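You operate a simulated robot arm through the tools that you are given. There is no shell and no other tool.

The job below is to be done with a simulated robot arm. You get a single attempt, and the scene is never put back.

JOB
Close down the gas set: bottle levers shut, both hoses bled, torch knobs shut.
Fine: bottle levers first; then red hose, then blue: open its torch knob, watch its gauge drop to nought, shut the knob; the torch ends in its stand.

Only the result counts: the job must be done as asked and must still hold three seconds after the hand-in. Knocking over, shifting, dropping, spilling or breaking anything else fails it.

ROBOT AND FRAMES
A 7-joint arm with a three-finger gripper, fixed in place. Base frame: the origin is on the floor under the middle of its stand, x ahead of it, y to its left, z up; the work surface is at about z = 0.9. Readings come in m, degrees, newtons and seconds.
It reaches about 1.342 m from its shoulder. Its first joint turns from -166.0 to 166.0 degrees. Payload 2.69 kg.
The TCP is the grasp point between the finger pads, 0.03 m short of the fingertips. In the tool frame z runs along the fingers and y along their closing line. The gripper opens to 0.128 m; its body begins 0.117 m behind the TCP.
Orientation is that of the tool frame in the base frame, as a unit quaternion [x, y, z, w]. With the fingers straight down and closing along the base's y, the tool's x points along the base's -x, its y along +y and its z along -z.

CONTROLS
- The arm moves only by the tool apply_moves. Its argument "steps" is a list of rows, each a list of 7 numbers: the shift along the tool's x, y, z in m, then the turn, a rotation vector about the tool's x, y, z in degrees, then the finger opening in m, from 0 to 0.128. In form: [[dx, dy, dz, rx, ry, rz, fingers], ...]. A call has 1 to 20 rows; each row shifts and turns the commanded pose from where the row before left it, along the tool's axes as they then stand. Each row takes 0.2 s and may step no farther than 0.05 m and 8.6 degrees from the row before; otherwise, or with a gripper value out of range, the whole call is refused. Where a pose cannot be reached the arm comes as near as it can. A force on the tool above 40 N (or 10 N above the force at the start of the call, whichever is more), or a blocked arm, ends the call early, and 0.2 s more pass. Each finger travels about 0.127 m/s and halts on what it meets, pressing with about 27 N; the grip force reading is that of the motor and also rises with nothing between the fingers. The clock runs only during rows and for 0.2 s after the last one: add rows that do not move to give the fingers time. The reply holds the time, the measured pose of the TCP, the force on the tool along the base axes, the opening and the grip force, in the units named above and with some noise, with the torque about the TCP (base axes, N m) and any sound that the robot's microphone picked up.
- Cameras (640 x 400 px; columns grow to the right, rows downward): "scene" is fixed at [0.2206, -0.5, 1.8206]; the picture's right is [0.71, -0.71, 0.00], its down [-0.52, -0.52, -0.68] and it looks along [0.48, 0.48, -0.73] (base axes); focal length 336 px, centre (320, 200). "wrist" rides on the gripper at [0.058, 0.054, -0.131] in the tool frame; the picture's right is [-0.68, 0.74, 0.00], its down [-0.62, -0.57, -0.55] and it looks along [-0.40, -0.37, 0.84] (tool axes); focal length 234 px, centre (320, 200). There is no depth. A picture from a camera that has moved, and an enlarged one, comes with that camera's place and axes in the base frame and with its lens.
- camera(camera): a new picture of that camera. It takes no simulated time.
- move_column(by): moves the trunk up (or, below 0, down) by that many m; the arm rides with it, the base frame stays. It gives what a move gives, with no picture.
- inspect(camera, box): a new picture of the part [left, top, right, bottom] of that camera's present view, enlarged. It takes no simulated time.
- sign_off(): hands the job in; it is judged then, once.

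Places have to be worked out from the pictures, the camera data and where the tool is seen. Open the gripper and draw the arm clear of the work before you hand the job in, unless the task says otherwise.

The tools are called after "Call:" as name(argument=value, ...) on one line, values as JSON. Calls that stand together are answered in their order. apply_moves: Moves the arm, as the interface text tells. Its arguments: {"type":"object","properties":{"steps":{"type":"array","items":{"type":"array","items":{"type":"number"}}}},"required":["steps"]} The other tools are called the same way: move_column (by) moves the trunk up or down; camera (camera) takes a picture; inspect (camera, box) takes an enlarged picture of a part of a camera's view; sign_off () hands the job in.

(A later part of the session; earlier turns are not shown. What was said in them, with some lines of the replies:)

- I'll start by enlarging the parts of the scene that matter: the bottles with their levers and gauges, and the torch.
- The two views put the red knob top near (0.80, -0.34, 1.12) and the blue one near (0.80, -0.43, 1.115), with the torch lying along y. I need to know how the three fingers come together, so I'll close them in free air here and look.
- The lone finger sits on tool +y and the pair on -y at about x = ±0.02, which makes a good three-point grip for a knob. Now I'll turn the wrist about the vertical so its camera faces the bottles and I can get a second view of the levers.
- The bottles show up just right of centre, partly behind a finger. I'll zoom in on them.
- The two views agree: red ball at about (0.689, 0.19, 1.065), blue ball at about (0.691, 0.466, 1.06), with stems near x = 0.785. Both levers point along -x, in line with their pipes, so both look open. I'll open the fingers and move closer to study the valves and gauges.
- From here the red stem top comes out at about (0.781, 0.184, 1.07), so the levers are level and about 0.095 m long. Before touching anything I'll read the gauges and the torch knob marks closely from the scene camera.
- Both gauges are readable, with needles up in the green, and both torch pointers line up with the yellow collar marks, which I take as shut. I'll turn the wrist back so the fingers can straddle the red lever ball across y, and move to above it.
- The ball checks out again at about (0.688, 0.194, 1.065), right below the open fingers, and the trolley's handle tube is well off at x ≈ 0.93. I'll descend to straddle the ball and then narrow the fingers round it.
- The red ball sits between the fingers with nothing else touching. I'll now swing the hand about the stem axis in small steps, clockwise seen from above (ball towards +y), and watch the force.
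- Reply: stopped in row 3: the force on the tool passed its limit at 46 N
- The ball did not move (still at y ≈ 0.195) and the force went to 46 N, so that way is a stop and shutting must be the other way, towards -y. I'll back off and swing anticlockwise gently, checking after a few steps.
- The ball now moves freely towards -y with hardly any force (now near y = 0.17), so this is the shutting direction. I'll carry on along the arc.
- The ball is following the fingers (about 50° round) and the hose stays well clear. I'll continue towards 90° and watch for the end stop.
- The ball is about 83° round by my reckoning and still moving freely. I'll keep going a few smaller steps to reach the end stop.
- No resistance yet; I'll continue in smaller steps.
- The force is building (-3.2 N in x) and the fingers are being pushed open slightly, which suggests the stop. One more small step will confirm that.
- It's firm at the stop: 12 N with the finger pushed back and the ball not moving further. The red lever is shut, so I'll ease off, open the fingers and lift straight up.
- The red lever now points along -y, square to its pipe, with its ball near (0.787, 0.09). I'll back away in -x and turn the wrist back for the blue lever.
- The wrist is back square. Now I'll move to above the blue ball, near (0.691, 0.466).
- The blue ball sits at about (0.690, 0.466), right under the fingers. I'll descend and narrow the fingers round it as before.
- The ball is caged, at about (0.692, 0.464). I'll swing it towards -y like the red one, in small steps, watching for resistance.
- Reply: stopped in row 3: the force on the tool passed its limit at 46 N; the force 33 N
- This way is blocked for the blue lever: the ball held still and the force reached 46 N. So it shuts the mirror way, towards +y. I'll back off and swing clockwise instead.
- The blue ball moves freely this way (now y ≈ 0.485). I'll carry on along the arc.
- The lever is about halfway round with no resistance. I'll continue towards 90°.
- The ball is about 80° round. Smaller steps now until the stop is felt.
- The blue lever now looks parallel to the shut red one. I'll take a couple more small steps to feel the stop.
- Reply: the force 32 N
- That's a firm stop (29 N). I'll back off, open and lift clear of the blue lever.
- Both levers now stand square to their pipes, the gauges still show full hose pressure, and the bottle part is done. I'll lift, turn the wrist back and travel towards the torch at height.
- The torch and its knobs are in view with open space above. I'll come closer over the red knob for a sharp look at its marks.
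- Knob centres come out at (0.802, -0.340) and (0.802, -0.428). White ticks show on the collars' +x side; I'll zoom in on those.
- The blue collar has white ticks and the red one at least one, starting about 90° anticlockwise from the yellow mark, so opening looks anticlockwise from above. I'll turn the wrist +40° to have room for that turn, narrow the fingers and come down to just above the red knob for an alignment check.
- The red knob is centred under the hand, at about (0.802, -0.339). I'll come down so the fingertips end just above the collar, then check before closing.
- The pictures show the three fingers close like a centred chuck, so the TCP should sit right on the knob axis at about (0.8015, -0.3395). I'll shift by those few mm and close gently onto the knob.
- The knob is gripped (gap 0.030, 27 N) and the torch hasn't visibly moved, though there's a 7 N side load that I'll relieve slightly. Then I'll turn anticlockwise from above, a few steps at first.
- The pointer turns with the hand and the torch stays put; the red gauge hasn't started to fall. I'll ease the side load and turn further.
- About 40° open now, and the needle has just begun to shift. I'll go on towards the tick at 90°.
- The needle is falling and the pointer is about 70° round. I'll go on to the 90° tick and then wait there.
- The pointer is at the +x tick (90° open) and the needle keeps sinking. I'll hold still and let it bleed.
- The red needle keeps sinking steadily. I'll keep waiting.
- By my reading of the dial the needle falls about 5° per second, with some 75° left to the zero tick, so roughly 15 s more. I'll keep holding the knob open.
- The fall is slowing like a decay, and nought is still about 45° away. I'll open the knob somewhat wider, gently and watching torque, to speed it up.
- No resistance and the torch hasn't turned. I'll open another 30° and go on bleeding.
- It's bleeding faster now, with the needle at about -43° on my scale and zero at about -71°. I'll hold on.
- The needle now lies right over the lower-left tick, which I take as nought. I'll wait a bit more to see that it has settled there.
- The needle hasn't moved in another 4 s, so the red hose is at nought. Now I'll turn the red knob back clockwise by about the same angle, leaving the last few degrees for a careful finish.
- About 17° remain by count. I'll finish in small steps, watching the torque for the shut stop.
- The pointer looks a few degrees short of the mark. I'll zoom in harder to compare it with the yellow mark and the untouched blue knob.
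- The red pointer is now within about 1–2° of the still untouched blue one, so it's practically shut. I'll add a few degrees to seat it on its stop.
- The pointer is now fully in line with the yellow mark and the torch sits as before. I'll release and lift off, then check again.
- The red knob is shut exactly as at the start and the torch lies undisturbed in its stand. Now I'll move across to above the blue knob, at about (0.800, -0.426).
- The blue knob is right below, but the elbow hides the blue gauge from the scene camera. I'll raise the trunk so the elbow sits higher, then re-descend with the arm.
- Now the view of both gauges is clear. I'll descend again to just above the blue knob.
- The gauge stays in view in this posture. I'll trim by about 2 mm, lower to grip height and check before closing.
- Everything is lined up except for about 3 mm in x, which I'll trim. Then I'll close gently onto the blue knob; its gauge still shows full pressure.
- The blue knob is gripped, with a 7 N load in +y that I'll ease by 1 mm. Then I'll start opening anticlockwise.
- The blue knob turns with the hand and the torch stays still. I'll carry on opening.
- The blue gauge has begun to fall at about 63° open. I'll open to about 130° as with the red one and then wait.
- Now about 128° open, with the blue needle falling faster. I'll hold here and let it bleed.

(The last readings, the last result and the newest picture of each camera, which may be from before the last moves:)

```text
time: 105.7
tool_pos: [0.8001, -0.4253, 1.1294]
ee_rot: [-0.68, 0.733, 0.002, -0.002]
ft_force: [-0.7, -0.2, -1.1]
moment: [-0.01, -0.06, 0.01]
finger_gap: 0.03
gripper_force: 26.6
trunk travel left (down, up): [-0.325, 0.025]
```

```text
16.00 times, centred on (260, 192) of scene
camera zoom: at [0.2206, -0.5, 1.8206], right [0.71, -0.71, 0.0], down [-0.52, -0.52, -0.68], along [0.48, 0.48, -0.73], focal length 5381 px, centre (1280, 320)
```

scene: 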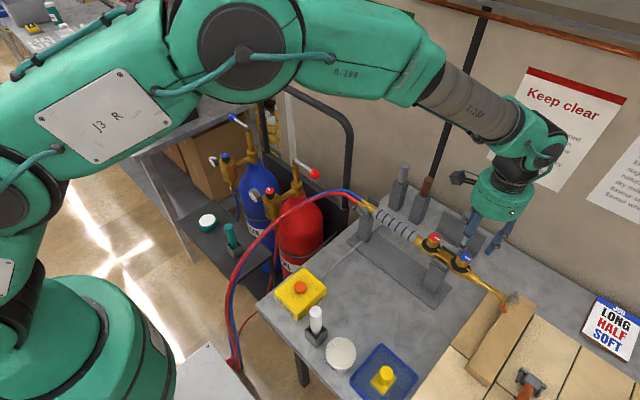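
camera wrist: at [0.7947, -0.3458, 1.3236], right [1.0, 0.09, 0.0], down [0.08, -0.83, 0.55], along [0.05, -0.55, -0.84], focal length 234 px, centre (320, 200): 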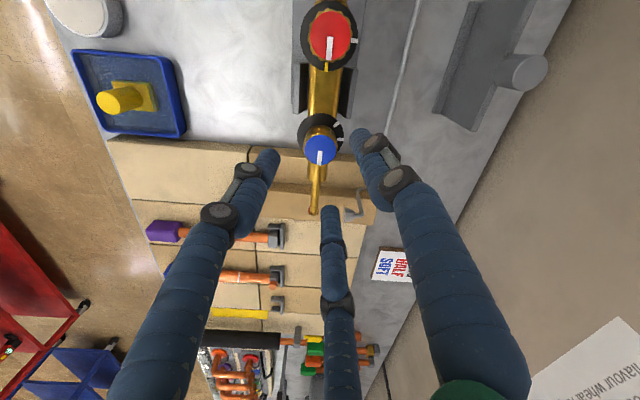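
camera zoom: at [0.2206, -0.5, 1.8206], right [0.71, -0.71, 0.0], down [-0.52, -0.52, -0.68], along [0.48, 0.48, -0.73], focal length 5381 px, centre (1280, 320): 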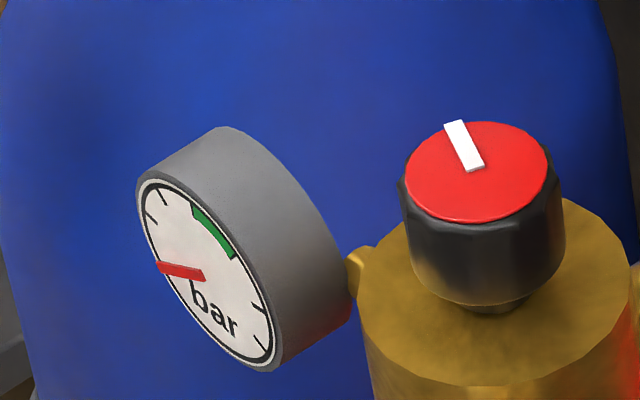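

The red gauge stays at nought and the blue one is about halfway down. I'll go on holding.

Call:
apply_moves(steps=[[0, 0, 0, 0, 0, 0, 0.02], [0, 0, 0, 0, 0, 0, 0.02], [0, 0, 0, 0, 0, 0, 0.02], [0, 0, 0, 0, 0, 0, 0.02], [0, 0, 0, 0, 0, 0, 0.02], [0, 0, 0, 0, 0, 0, 0.02], [0, 0, 0, 0, 0, 0, 0.02], [0, 0, 0, 0, 0, 0, 0.02], [0, 0, 0, 0, 0, 0, 0.02], [0, 0, 0, 0, 0, 0, 0.02], [0, 0, 0, 0, 0, 0, 0.02], [0, 0, 0, 0, 0, 0, 0.02], [0, 0, 0, 0, 0, 0, 0.02], [0, 0, 0, 0, 0, 0, 0.02], [0, 0, 0, 0, 0, 0, 0.02], [0, 0, 0, 0, 0, 0, 0.02], [0, 0, 0, 0, 0, 0, 0.02], [0, 0, 0, 0, 0, 0, 0.02], [0, 0, 0, 0, 0, 0, 0.02], [0, 0, 0, 0, 0, 0, 0.02]])

Call:
apply_moves(steps=[[0, 0, 0, 0, 0, 0, 0.02], [0, 0, 0, 0, 0, 0, 0.02], [0, 0, 0, 0, 0, 0, 0.02], [0, 0, 0, 0, 0, 0, 0.02], [0, 0, 0, 0, 0, 0, 0.02], [0, 0, 0, 0, 0, 0, 0.02], [0, 0, 0, 0, 0, 0, 0.02], [0, 0, 0, 0, 0, 0, 0.02], [0, 0, 0, 0, 0, 0, 0.02], [0, 0, 0, 0, 0, 0, 0.02], [0, 0, 0, 0, 0, 0, 0.02], [0, 0, 0, 0, 0, 0, 0.02], [0, 0, 0, 0, 0, 0, 0.02], [0, 0, 0, 0, 0, 0, 0.02], [0, 0, 0, 0, 0, 0, 0.02], [0, 0, 0, 0, 0, 0, 0.02], [0, 0, 0, 0, 0, 0, 0.02], [0, 0, 0, 0, 0, 0, 0.02], [0, 0, 0, 0, 0, 0, 0.02], [0, 0, 0, 0, 0, 0, 0.02]])

Call:
inspect(camera="scene", box=[200, 145, 240, 170])

```text
time: 109.9
tool_pos: [0.8006, -0.425, 1.1291]
ee_rot: [-0.68, 0.733, 0.002, -0.002]
ft_force: [-0.3, -0.8, -0.1]
moment: [0.02, -0.05, 0.01]
finger_gap: 0.0301
gripper_force: 27.0
trunk travel left (down, up): [-0.325, 0.025]
```

```text
time: 114.1
tool_pos: [0.7987, -0.4243, 1.1293]
ee_rot: [-0.68, 0.733, 0.003, -0.002]
ft_force: [0.0, 0.4, 0.3]
moment: [0.0, -0.05, 0.0]
finger_gap: 0.0303
gripper_force: 27.0
trunk travel left (down, up): [-0.325, 0.025]
```

```text
16.00 times, centred on (220, 158) of scene
camera zoom: at [0.2206, -0.5, 1.8206], right [0.71, -0.71, 0.0], down [-0.52, -0.52, -0.68], along [0.48, 0.48, -0.73], focal length 5381 px, centre (1920, 880)
```

zoom: 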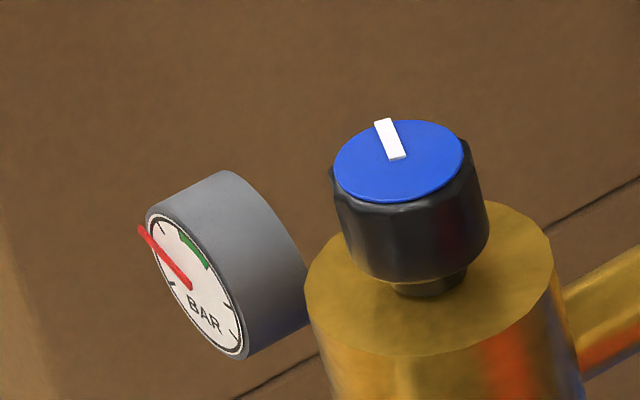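

It's still falling, a little slower than the red did. More holding.

Call:
apply_moves(steps=[[0, 0, 0, 0, 0, 0, 0.02], [0, 0, 0, 0, 0, 0, 0.02], [0, 0, 0, 0, 0, 0, 0.02], [0, 0, 0, 0, 0, 0, 0.02], [0, 0, 0, 0, 0, 0, 0.02], [0, 0, 0, 0, 0, 0, 0.02], [0, 0, 0, 0, 0, 0, 0.02], [0, 0, 0, 0, 0, 0, 0.02], [0, 0, 0, 0, 0, 0, 0.02], [0, 0, 0, 0, 0, 0, 0.02], [0, 0, 0, 0, 0, 0, 0.02], [0, 0, 0, 0, 0, 0, 0.02], [0, 0, 0, 0, 0, 0, 0.02], [0, 0, 0, 0, 0, 0, 0.02], [0, 0, 0, 0, 0, 0, 0.02], [0, 0, 0, 0, 0, 0, 0.02], [0, 0, 0, 0, 0, 0, 0.02], [0, 0, 0, 0, 0, 0, 0.02], [0, 0, 0, 0, 0, 0, 0.02], [0, 0, 0, 0, 0, 0, 0.02]])

Call:
apply_moves(steps=[[0, 0, 0, 0, 0, 0, 0.02], [0, 0, 0, 0, 0, 0, 0.02], [0, 0, 0, 0, 0, 0, 0.02], [0, 0, 0, 0, 0, 0, 0.02], [0, 0, 0, 0, 0, 0, 0.02], [0, 0, 0, 0, 0, 0, 0.02], [0, 0, 0, 0, 0, 0, 0.02], [0, 0, 0, 0, 0, 0, 0.02], [0, 0, 0, 0, 0, 0, 0.02], [0, 0, 0, 0, 0, 0, 0.02], [0, 0, 0, 0, 0, 0, 0.02], [0, 0, 0, 0, 0, 0, 0.02], [0, 0, 0, 0, 0, 0, 0.02], [0, 0, 0, 0, 0, 0, 0.02], [0, 0, 0, 0, 0, 0, 0.02], [0, 0, 0, 0, 0, 0, 0.02], [0, 0, 0, 0, 0, 0, 0.02], [0, 0, 0, 0, 0, 0, 0.02], [0, 0, 0, 0, 0, 0, 0.02], [0, 0, 0, 0, 0, 0, 0.02]])

Call:
inspect(camera="scene", box=[200, 145, 240, 170])

```text
time: 118.3
tool_pos: [0.7996, -0.4255, 1.1297]
ee_rot: [-0.68, 0.733, 0.002, -0.003]
ft_force: [-1.0, -0.1, 0.7]
moment: [-0.06, -0.05, -0.01]
finger_gap: 0.03
gripper_force: 26.7
trunk travel left (down, up): [-0.325, 0.025]
```

```text
time: 122.5
tool_pos: [0.7993, -0.425, 1.1306]
ee_rot: [-0.68, 0.733, 0.002, -0.002]
ft_force: [0.7, -0.3, -0.7]
moment: [0.03, -0.07, -0.05]
finger_gap: 0.0301
gripper_force: 27.4
trunk travel left (down, up): [-0.325, 0.025]
```

```text
16.00 times, centred on (220, 158) of scene
camera zoom: at [0.2206, -0.5, 1.8206], right [0.71, -0.71, 0.0], down [-0.52, -0.52, -0.68], along [0.48, 0.48, -0.73], focal length 5381 px, centre (1920, 880)
```

zoom: 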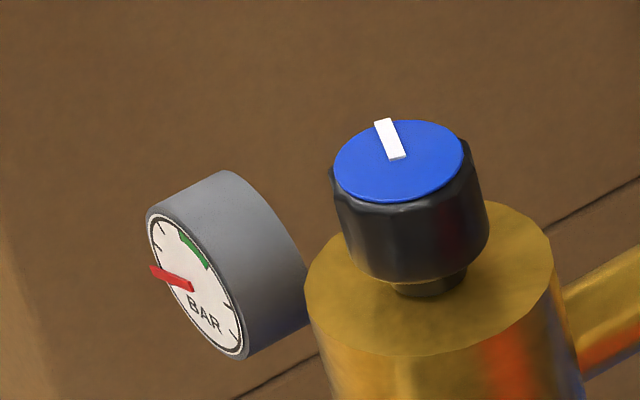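

The needle is close to the zero tick but not there yet. I'll wait further.

Call:
apply_moves(steps=[[0, 0, 0, 0, 0, 0, 0.02], [0, 0, 0, 0, 0, 0, 0.02], [0, 0, 0, 0, 0, 0, 0.02], [0, 0, 0, 0, 0, 0, 0.02], [0, 0, 0, 0, 0, 0, 0.02], [0, 0, 0, 0, 0, 0, 0.02], [0, 0, 0, 0, 0, 0, 0.02], [0, 0, 0, 0, 0, 0, 0.02], [0, 0, 0, 0, 0, 0, 0.02], [0, 0, 0, 0, 0, 0, 0.02], [0, 0, 0, 0, 0, 0, 0.02], [0, 0, 0, 0, 0, 0, 0.02], [0, 0, 0, 0, 0, 0, 0.02], [0, 0, 0, 0, 0, 0, 0.02], [0, 0, 0, 0, 0, 0, 0.02], [0, 0, 0, 0, 0, 0, 0.02], [0, 0, 0, 0, 0, 0, 0.02], [0, 0, 0, 0, 0, 0, 0.02], [0, 0, 0, 0, 0, 0, 0.02], [0, 0, 0, 0, 0, 0, 0.02]])

Call:
inspect(camera="scene", box=[200, 145, 240, 170])

Call:
apply_moves(steps=[[0, 0, 0, 0, 0, 0, 0.02], [0, 0, 0, 0, 0, 0, 0.02], [0, 0, 0, 0, 0, 0, 0.02], [0, 0, 0, 0, 0, 0, 0.02], [0, 0, 0, 0, 0, 0, 0.02], [0, 0, 0, 0, 0, 0, 0.02], [0, 0, 0, 0, 0, 0, 0.02], [0, 0, 0, 0, 0, 0, 0.02], [0, 0, 0, 0, 0, 0, 0.02], [0, 0, 0, 0, 0, 0, 0.02], [0, 0, 0, 0, 0, 0, 0.02], [0, 0, 0, 0, 0, 0, 0.02], [0, 0, 0, 0, 0, 0, 0.02], [0, 0, 0, 0, 0, 0, 0.02], [0, 0, 0, 0, 0, 0, 0.02], [0, 0, 0, 0, 0, 0, 0.02], [0, 0, 0, 0, 0, 0, 0.02], [0, 0, 0, 0, 0, 0, 0.02], [0, 0, 0, 0, 0, 0, 0.02], [0, 0, 0, 0, 0, 0, 0.02]])

Call:
inspect(camera="scene", box=[200, 145, 240, 170])

```text
time: 126.7
tool_pos: [0.7999, -0.4251, 1.1285]
ee_rot: [-0.68, 0.733, 0.002, -0.001]
ft_force: [0.4, -1.5, -0.7]
moment: [-0.04, -0.06, -0.01]
finger_gap: 0.03
gripper_force: 27.0
trunk travel left (down, up): [-0.325, 0.025]
```

```text
16.00 times, centred on (220, 158) of scene
camera zoom: at [0.2206, -0.5, 1.8206], right [0.71, -0.71, 0.0], down [-0.52, -0.52, -0.68], along [0.48, 0.48, -0.73], focal length 5381 px, centre (1920, 880)
```

zoom: 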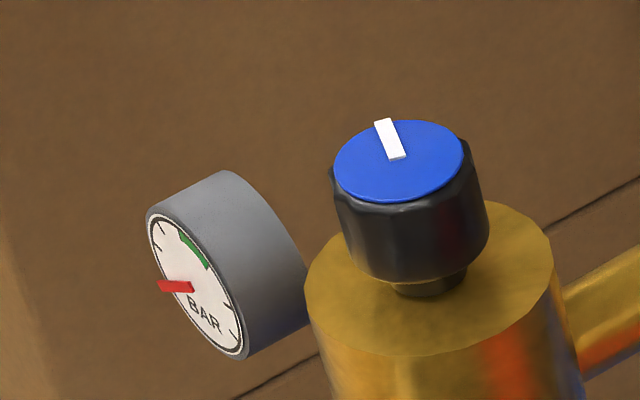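

```text
time: 130.9
tool_pos: [0.7995, -0.4263, 1.1298]
ee_rot: [-0.681, 0.732, 0.002, -0.002]
ft_force: [0.7, -0.9, 0.5]
moment: [-0.01, -0.06, 0.06]
finger_gap: 0.03
gripper_force: 27.1
trunk travel left (down, up): [-0.325, 0.025]
```

```text
16.00 times, centred on (220, 158) of scene
camera zoom: at [0.2206, -0.5, 1.8206], right [0.71, -0.71, 0.0], down [-0.52, -0.52, -0.68], along [0.48, 0.48, -0.73], focal length 5381 px, centre (1920, 880)
```

zoom: 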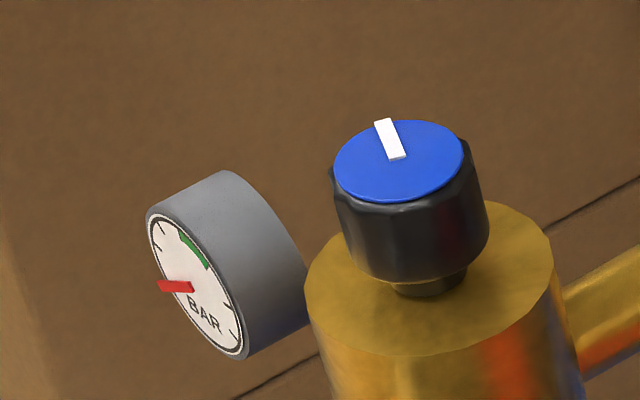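

The needle lies on the zero tick and is identical 4 s later, so the blue hose is bled. Now I'll turn the blue knob back clockwise.

Call:
apply_moves(steps=[[0, 0, 0, 0, 0, 7.5, 0.02], [0, 0, 0, 0, 0, 7.5, 0.02], [0, 0, 0, 0, 0, 7.5, 0.02], [0, 0, 0, 0, 0, 7.5, 0.02], [0, 0, 0, 0, 0, 7.5, 0.02], [0, 0, 0, 0, 0, 7.5, 0.02], [0, 0, 0, 0, 0, 7.5, 0.02], [0, 0, 0, 0, 0, 7.5, 0.02]])

Call:
apply_moves(steps=[[0, 0, 0, 0, 0, 7.5, 0.02], [0, 0, 0, 0, 0, 7.5, 0.02], [0, 0, 0, 0, 0, 7.5, 0.02], [0, 0, 0, 0, 0, 7.5, 0.02], [0, 0, 0, 0, 0, 7.5, 0.02], [0, 0, 0, 0, 0, 7.5, 0.02], [0, 0, 0, 0, 0, 7.5, 0.02], [0, 0, 0, 0, 0, 5, 0.02]])

Call:
inspect(camera="scene", box=[450, 245, 480, 270])

Call:
inspect(camera="wrist", box=[260, 120, 380, 220])

```text
time: 132.7
tool_pos: [0.8001, -0.4249, 1.1295]
ee_rot: [-0.221, 0.975, 0.0, -0.002]
ft_force: [1.2, -0.9, 5.2]
moment: [0.02, -0.07, 0.03]
finger_gap: 0.0301
gripper_force: 26.9
trunk travel left (down, up): [-0.325, 0.025]
```

```text
time: 134.5
tool_pos: [0.7986, -0.4247, 1.1301]
ee_rot: [0.275, 0.961, -0.001, -0.002]
ft_force: [4.1, -2.2, 2.6]
moment: [-0.02, -0.14, 0.03]
finger_gap: 0.0301
gripper_force: 27.2
trunk travel left (down, up): [-0.325, 0.025]
```

```text
16.00 times, centred on (465, 258) of scene
camera zoom: at [0.2206, -0.5, 1.8206], right [0.71, -0.71, 0.0], down [-0.52, -0.52, -0.68], along [0.48, 0.48, -0.73], focal length 5381 px, centre (-2000, -720)
```

zoom: 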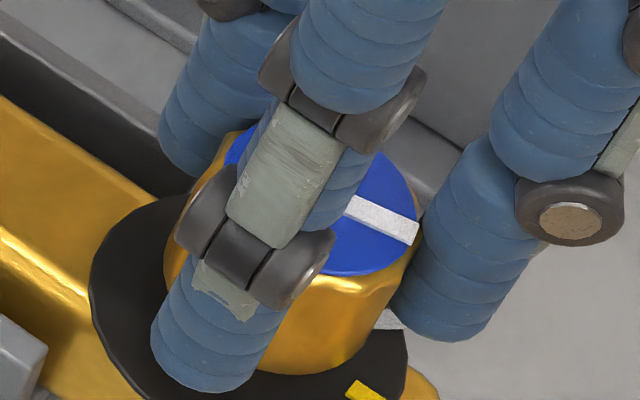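

```text
4.00 times, centred on (320, 170) of wrist
camera zoom: at [0.7795, -0.3487, 1.2614], right [0.96, 0.27, 0.0], down [0.23, -0.81, 0.55], along [0.14, -0.53, -0.84], focal length 937 px, centre (320, 320)
```

zoom: 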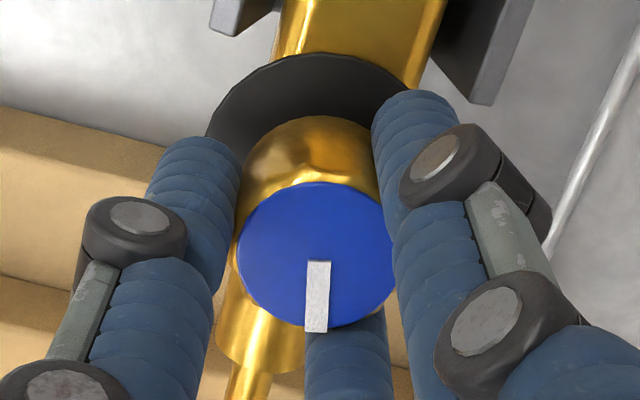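

About 10° remain. I'll finish in small steps and compare with the original pointer position.

Call:
apply_moves(steps=[[0, 0, 0, 0, 0, 5, 0.02], [0, 0, 0, 0, 0, 4, 0.02], [0, 0, 0, 0, 0, 2, 0.02], [0, 0, 0, 0, 0, 0, 0.02]])

Call:
inspect(camera="scene", box=[450, 245, 480, 270])

Call:
inspect(camera="wrist", box=[260, 120, 380, 220])

```text
time: 135.5
tool_pos: [0.7985, -0.4248, 1.1306]
ee_rot: [0.364, 0.931, -0.001, -0.003]
ft_force: [-1.5, 0.2, 6.3]
moment: [0.04, 0.07, -0.02]
finger_gap: 0.0299
gripper_force: 26.7
trunk travel left (down, up): [-0.325, 0.025]
```

```text
16.00 times, centred on (465, 258) of scene
camera zoom: at [0.2206, -0.5, 1.8206], right [0.71, -0.71, 0.0], down [-0.52, -0.52, -0.68], along [0.48, 0.48, -0.73], focal length 5381 px, centre (-2000, -720)
```

zoom: 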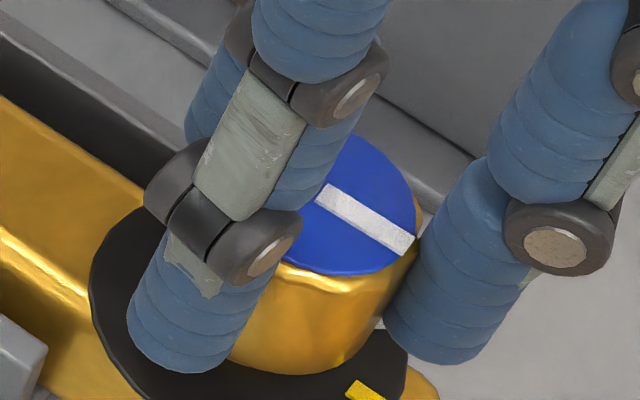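

```text
4.00 times, centred on (320, 170) of wrist
camera zoom: at [0.7944, -0.3461, 1.2613], right [1.0, 0.08, -0.01], down [0.07, -0.83, 0.55], along [0.04, -0.55, -0.84], focal length 937 px, centre (320, 320)
```

zoom: 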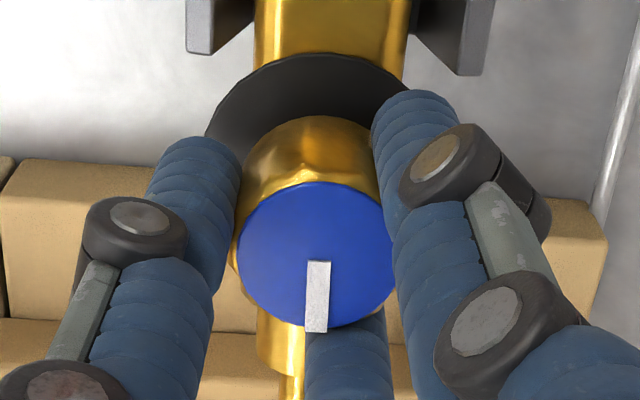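

The pointer is back on the yellow mark (about -90°, matching its first position). I'll release and lift off slowly, then look at the torch.

Call:
apply_moves(steps=[[0, 0, 0, 0, 0, 0, 0.035], [0, 0, 0, 0, 0, 0, 0.06], [0, 0, 0, 0, 0, 0, 0.06], [0, 0, -0.03, 0, 0, 0, 0.06], [0, 0, -0.03, 0, 0, 0, 0.06], [0, 0, -0.04, 0, 0, 0, 0.06], [0, 0, -0.04, 0, 0, 0, 0.08], [0, 0, -0.04, 0, 0, 0, 0.1]])

Call:
inspect(camera="scene", box=[415, 225, 485, 275])

Call:
inspect(camera="scene", box=[340, 180, 540, 320])

Call:
camera(camera="scene")

```text
time: 137.3
tool_pos: [0.7968, -0.4244, 1.3088]
ee_rot: [0.365, 0.931, 0.0, -0.003]
ft_force: [0.0, -0.3, 0.6]
moment: [0.0, -0.01, -0.02]
finger_gap: 0.0997
gripper_force: 0.2
trunk travel left (down, up): [-0.325, 0.025]
```

```text
8.00 times, centred on (450, 250) of scene
camera zoom: at [0.2206, -0.5, 1.8206], right [0.71, -0.71, 0.0], down [-0.52, -0.52, -0.68], along [0.48, 0.48, -0.73], focal length 2691 px, centre (-720, -200)
```

zoom: 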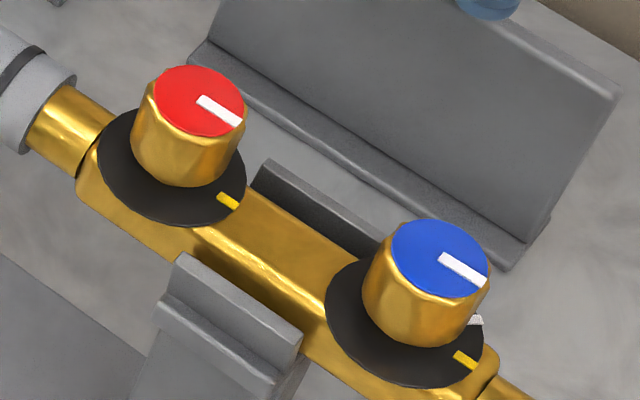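

```text
2.86 times, centred on (440, 250) of scene
camera zoom: at [0.2206, -0.5, 1.8206], right [0.71, -0.71, 0.0], down [-0.52, -0.52, -0.68], along [0.48, 0.48, -0.73], focal length 961 px, centre (-23, 57)
```

zoom: 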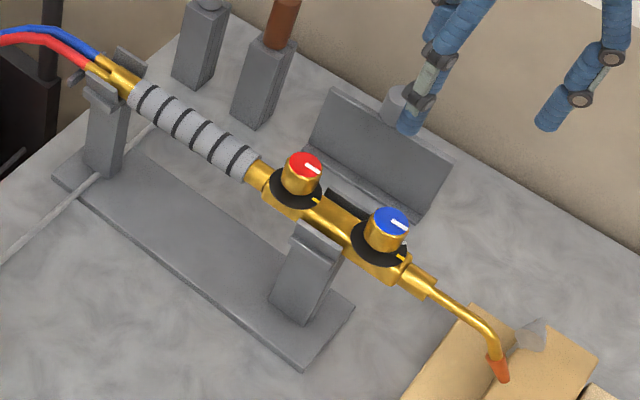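

```text
taken
```

scene: 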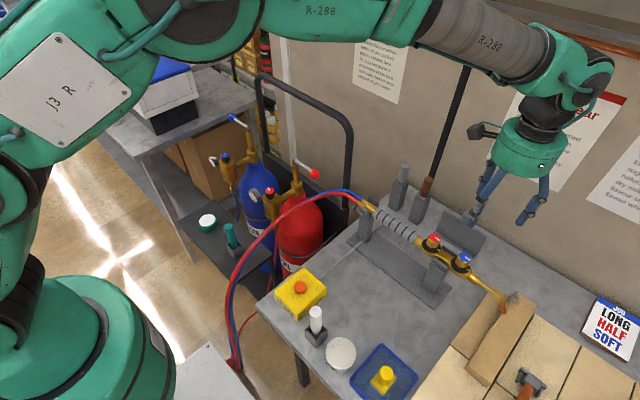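

Torch, knobs and levers all look right. I'll do a final high-zoom check of both pointers, both gauges and both levers before withdrawing.

Call:
inspect(camera="scene", box=[420, 225, 450, 250])

Call:
inspect(camera="scene", box=[450, 245, 480, 270])

Call:
inspect(camera="scene", box=[190, 100, 350, 210])

Call:
inspect(camera="wrist", box=[240, 20, 400, 180])

```text
16.00 times, centred on (435, 238) of scene
camera zoom: at [0.2206, -0.5, 1.8206], right [0.71, -0.71, 0.0], down [-0.52, -0.52, -0.68], along [0.48, 0.48, -0.73], focal length 5381 px, centre (-1520, -400)
```

zoom: 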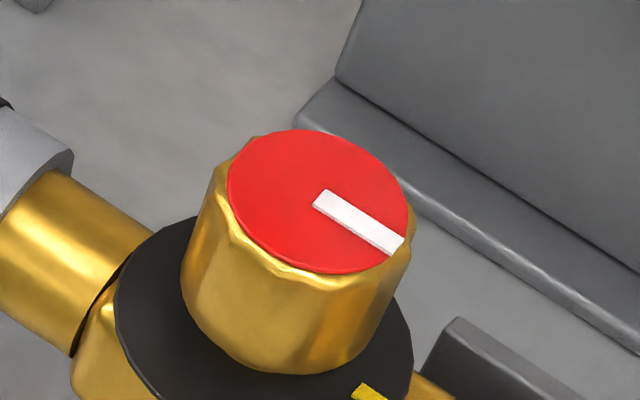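

```text
16.00 times, centred on (465, 258) of scene
camera zoom: at [0.2206, -0.5, 1.8206], right [0.71, -0.71, 0.0], down [-0.52, -0.52, -0.68], along [0.48, 0.48, -0.73], focal length 5381 px, centre (-2000, -720)
```

zoom: 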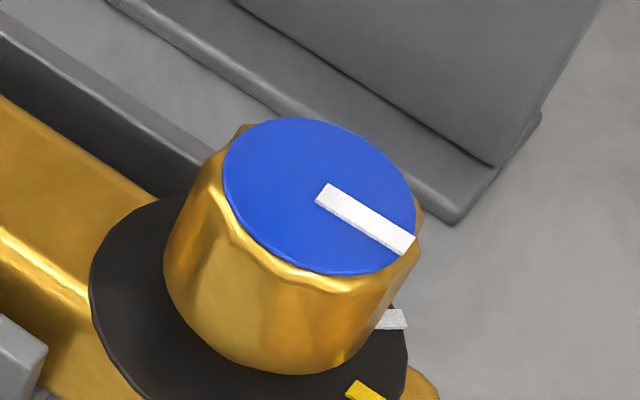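

```text
3.64 times, centred on (270, 155) of scene
camera zoom: at [0.2206, -0.5, 1.8206], right [0.71, -0.71, 0.0], down [-0.52, -0.52, -0.68], along [0.48, 0.48, -0.73], focal length 1223 px, centre (502, 364)
```

zoom: 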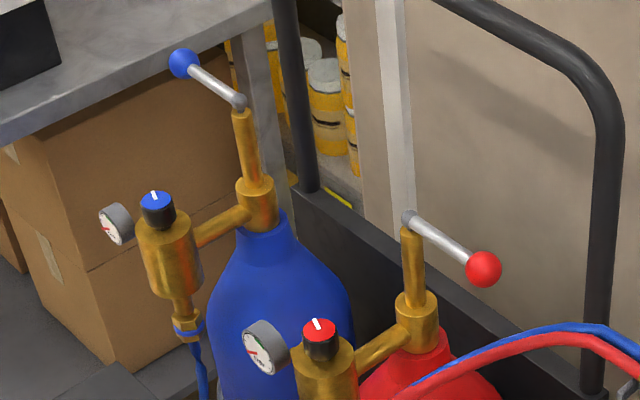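

```text
2.50 times, centred on (320, 100) of wrist
camera zoom: at [0.7928, -0.3457, 1.4412], right [1.0, 0.08, -0.01], down [0.07, -0.83, 0.55], along [0.04, -0.55, -0.84], focal length 585 px, centre (320, 450)
```

zoom: 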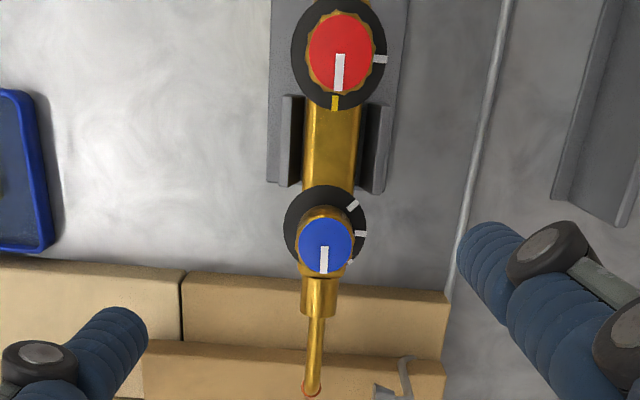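

Both pointers sit at -88.8°, the same as the blue one's original shut reading, both gauges are at nought, both levers are across, and the torch rests in its stand. I'll open the gripper fully and draw the arm up and away.

Call:
apply_moves(steps=[[0, 0, -0.03, 0, 0, 0, 0.128], [0.0147, -0.0136, -0.02, 0, 0, 0, 0.128], [0.0147, -0.0136, -0.02, 0, 0, 0, 0.128], [0.0147, -0.0136, -0.02, 0, 0, 0, 0.128], [0.0147, -0.0136, -0.02, 0, 0, 0, 0.128], [0.0147, -0.0136, 0, 0, 0, 0, 0.128], [0, 0, 0, 0, 0, 0, 0.128], [0, 0, 0, 0, 0, 0, 0.128], [0, 0, 0, 0, 0, 0, 0.128], [0, 0, 0, 0, 0, 0, 0.128], [0, 0, 0, 0, 0, 0, 0.128], [0, 0, 0, 0, 0, 0, 0.128], [0, 0, 0, 0, 0, 0, 0.128], [0, 0, 0, 0, 0, 0, 0.128], [0, 0, 0, 0, 0, 0, 0.128]])

Call:
camera(camera="scene")

Call:
inspect(camera="scene", box=[240, 180, 280, 205])

Call:
inspect(camera="scene", box=[200, 145, 240, 170])

```text
time: 140.5
tool_pos: [0.7004, -0.4253, 1.4196]
ee_rot: [0.365, 0.931, -0.001, -0.002]
ft_force: [1.1, -0.4, -0.1]
moment: [0.01, -0.02, 0.0]
finger_gap: 0.1282
gripper_force: 0.1
trunk travel left (down, up): [-0.325, 0.025]
```

```text
taken
```

scene: 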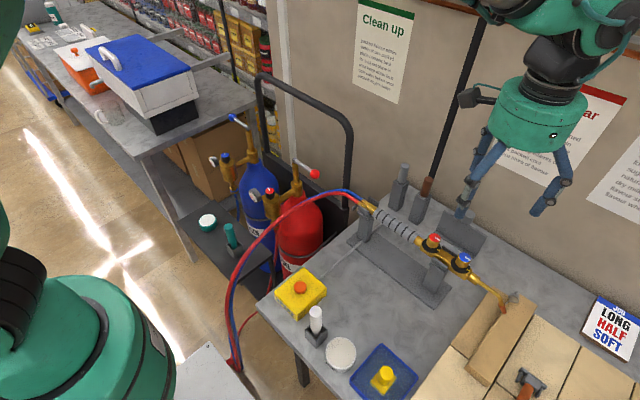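

```text
16.00 times, centred on (260, 192) of scene
camera zoom: at [0.2206, -0.5, 1.8206], right [0.71, -0.71, 0.0], down [-0.52, -0.52, -0.68], along [0.48, 0.48, -0.73], focal length 5381 px, centre (1280, 320)
```

zoom: 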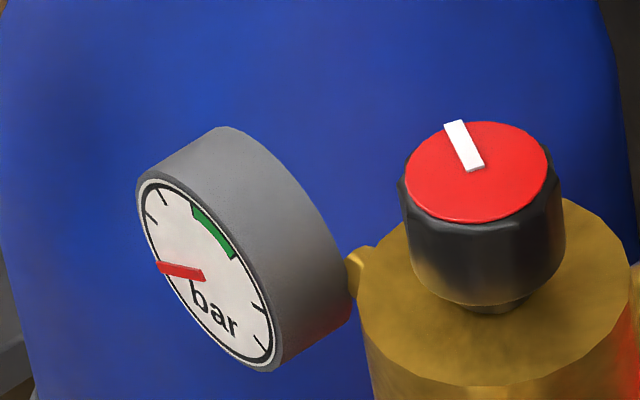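

```text
16.00 times, centred on (220, 158) of scene
camera zoom: at [0.2206, -0.5, 1.8206], right [0.71, -0.71, 0.0], down [-0.52, -0.52, -0.68], along [0.48, 0.48, -0.73], focal length 5381 px, centre (1920, 880)
```

zoom: 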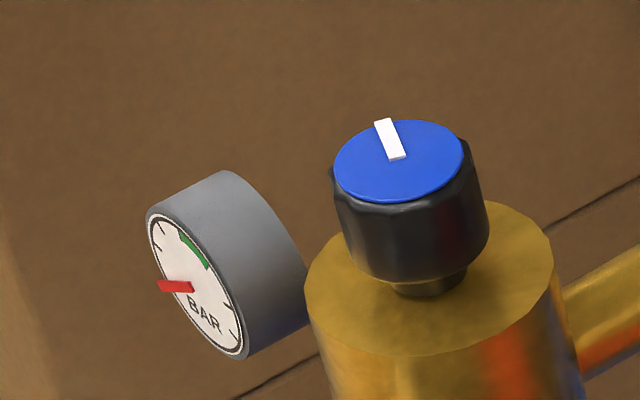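

The arm is clear with the gripper open, both gauges hold at nought, the levers and torch knobs are shut, and the torch is in its stand. Nothing else has moved, so I'm handing the job in.

Call:
sign_off()

```text
The job is handed in.
```

The gas set is closed down and I've handed the job in; I haven't seen the judging result.

- **Bottle levers:** I shut both first, each against its end stop and square to its pipe. They close in opposite directions: the red one towards the bench and the blue one away from it.
- **Red hose:** I opened its torch knob, held it until the gauge sat at nought and stayed there, then shut it.
- **Blue hose:** I bled it the same way after the red. Its gauge also held at nought before I shut the knob.
- **Torch:** It is still in its stand, apart from about 1 mm of settling from the gripping. Both knob pointers are back on their yellow marks.

Finding each lever's shutting direction took one push of about 46 N against its open-side stop. Neither bottle appeared to move. I saw nothing else shifted in the last pictures, and the arm is clear with the gripper open.
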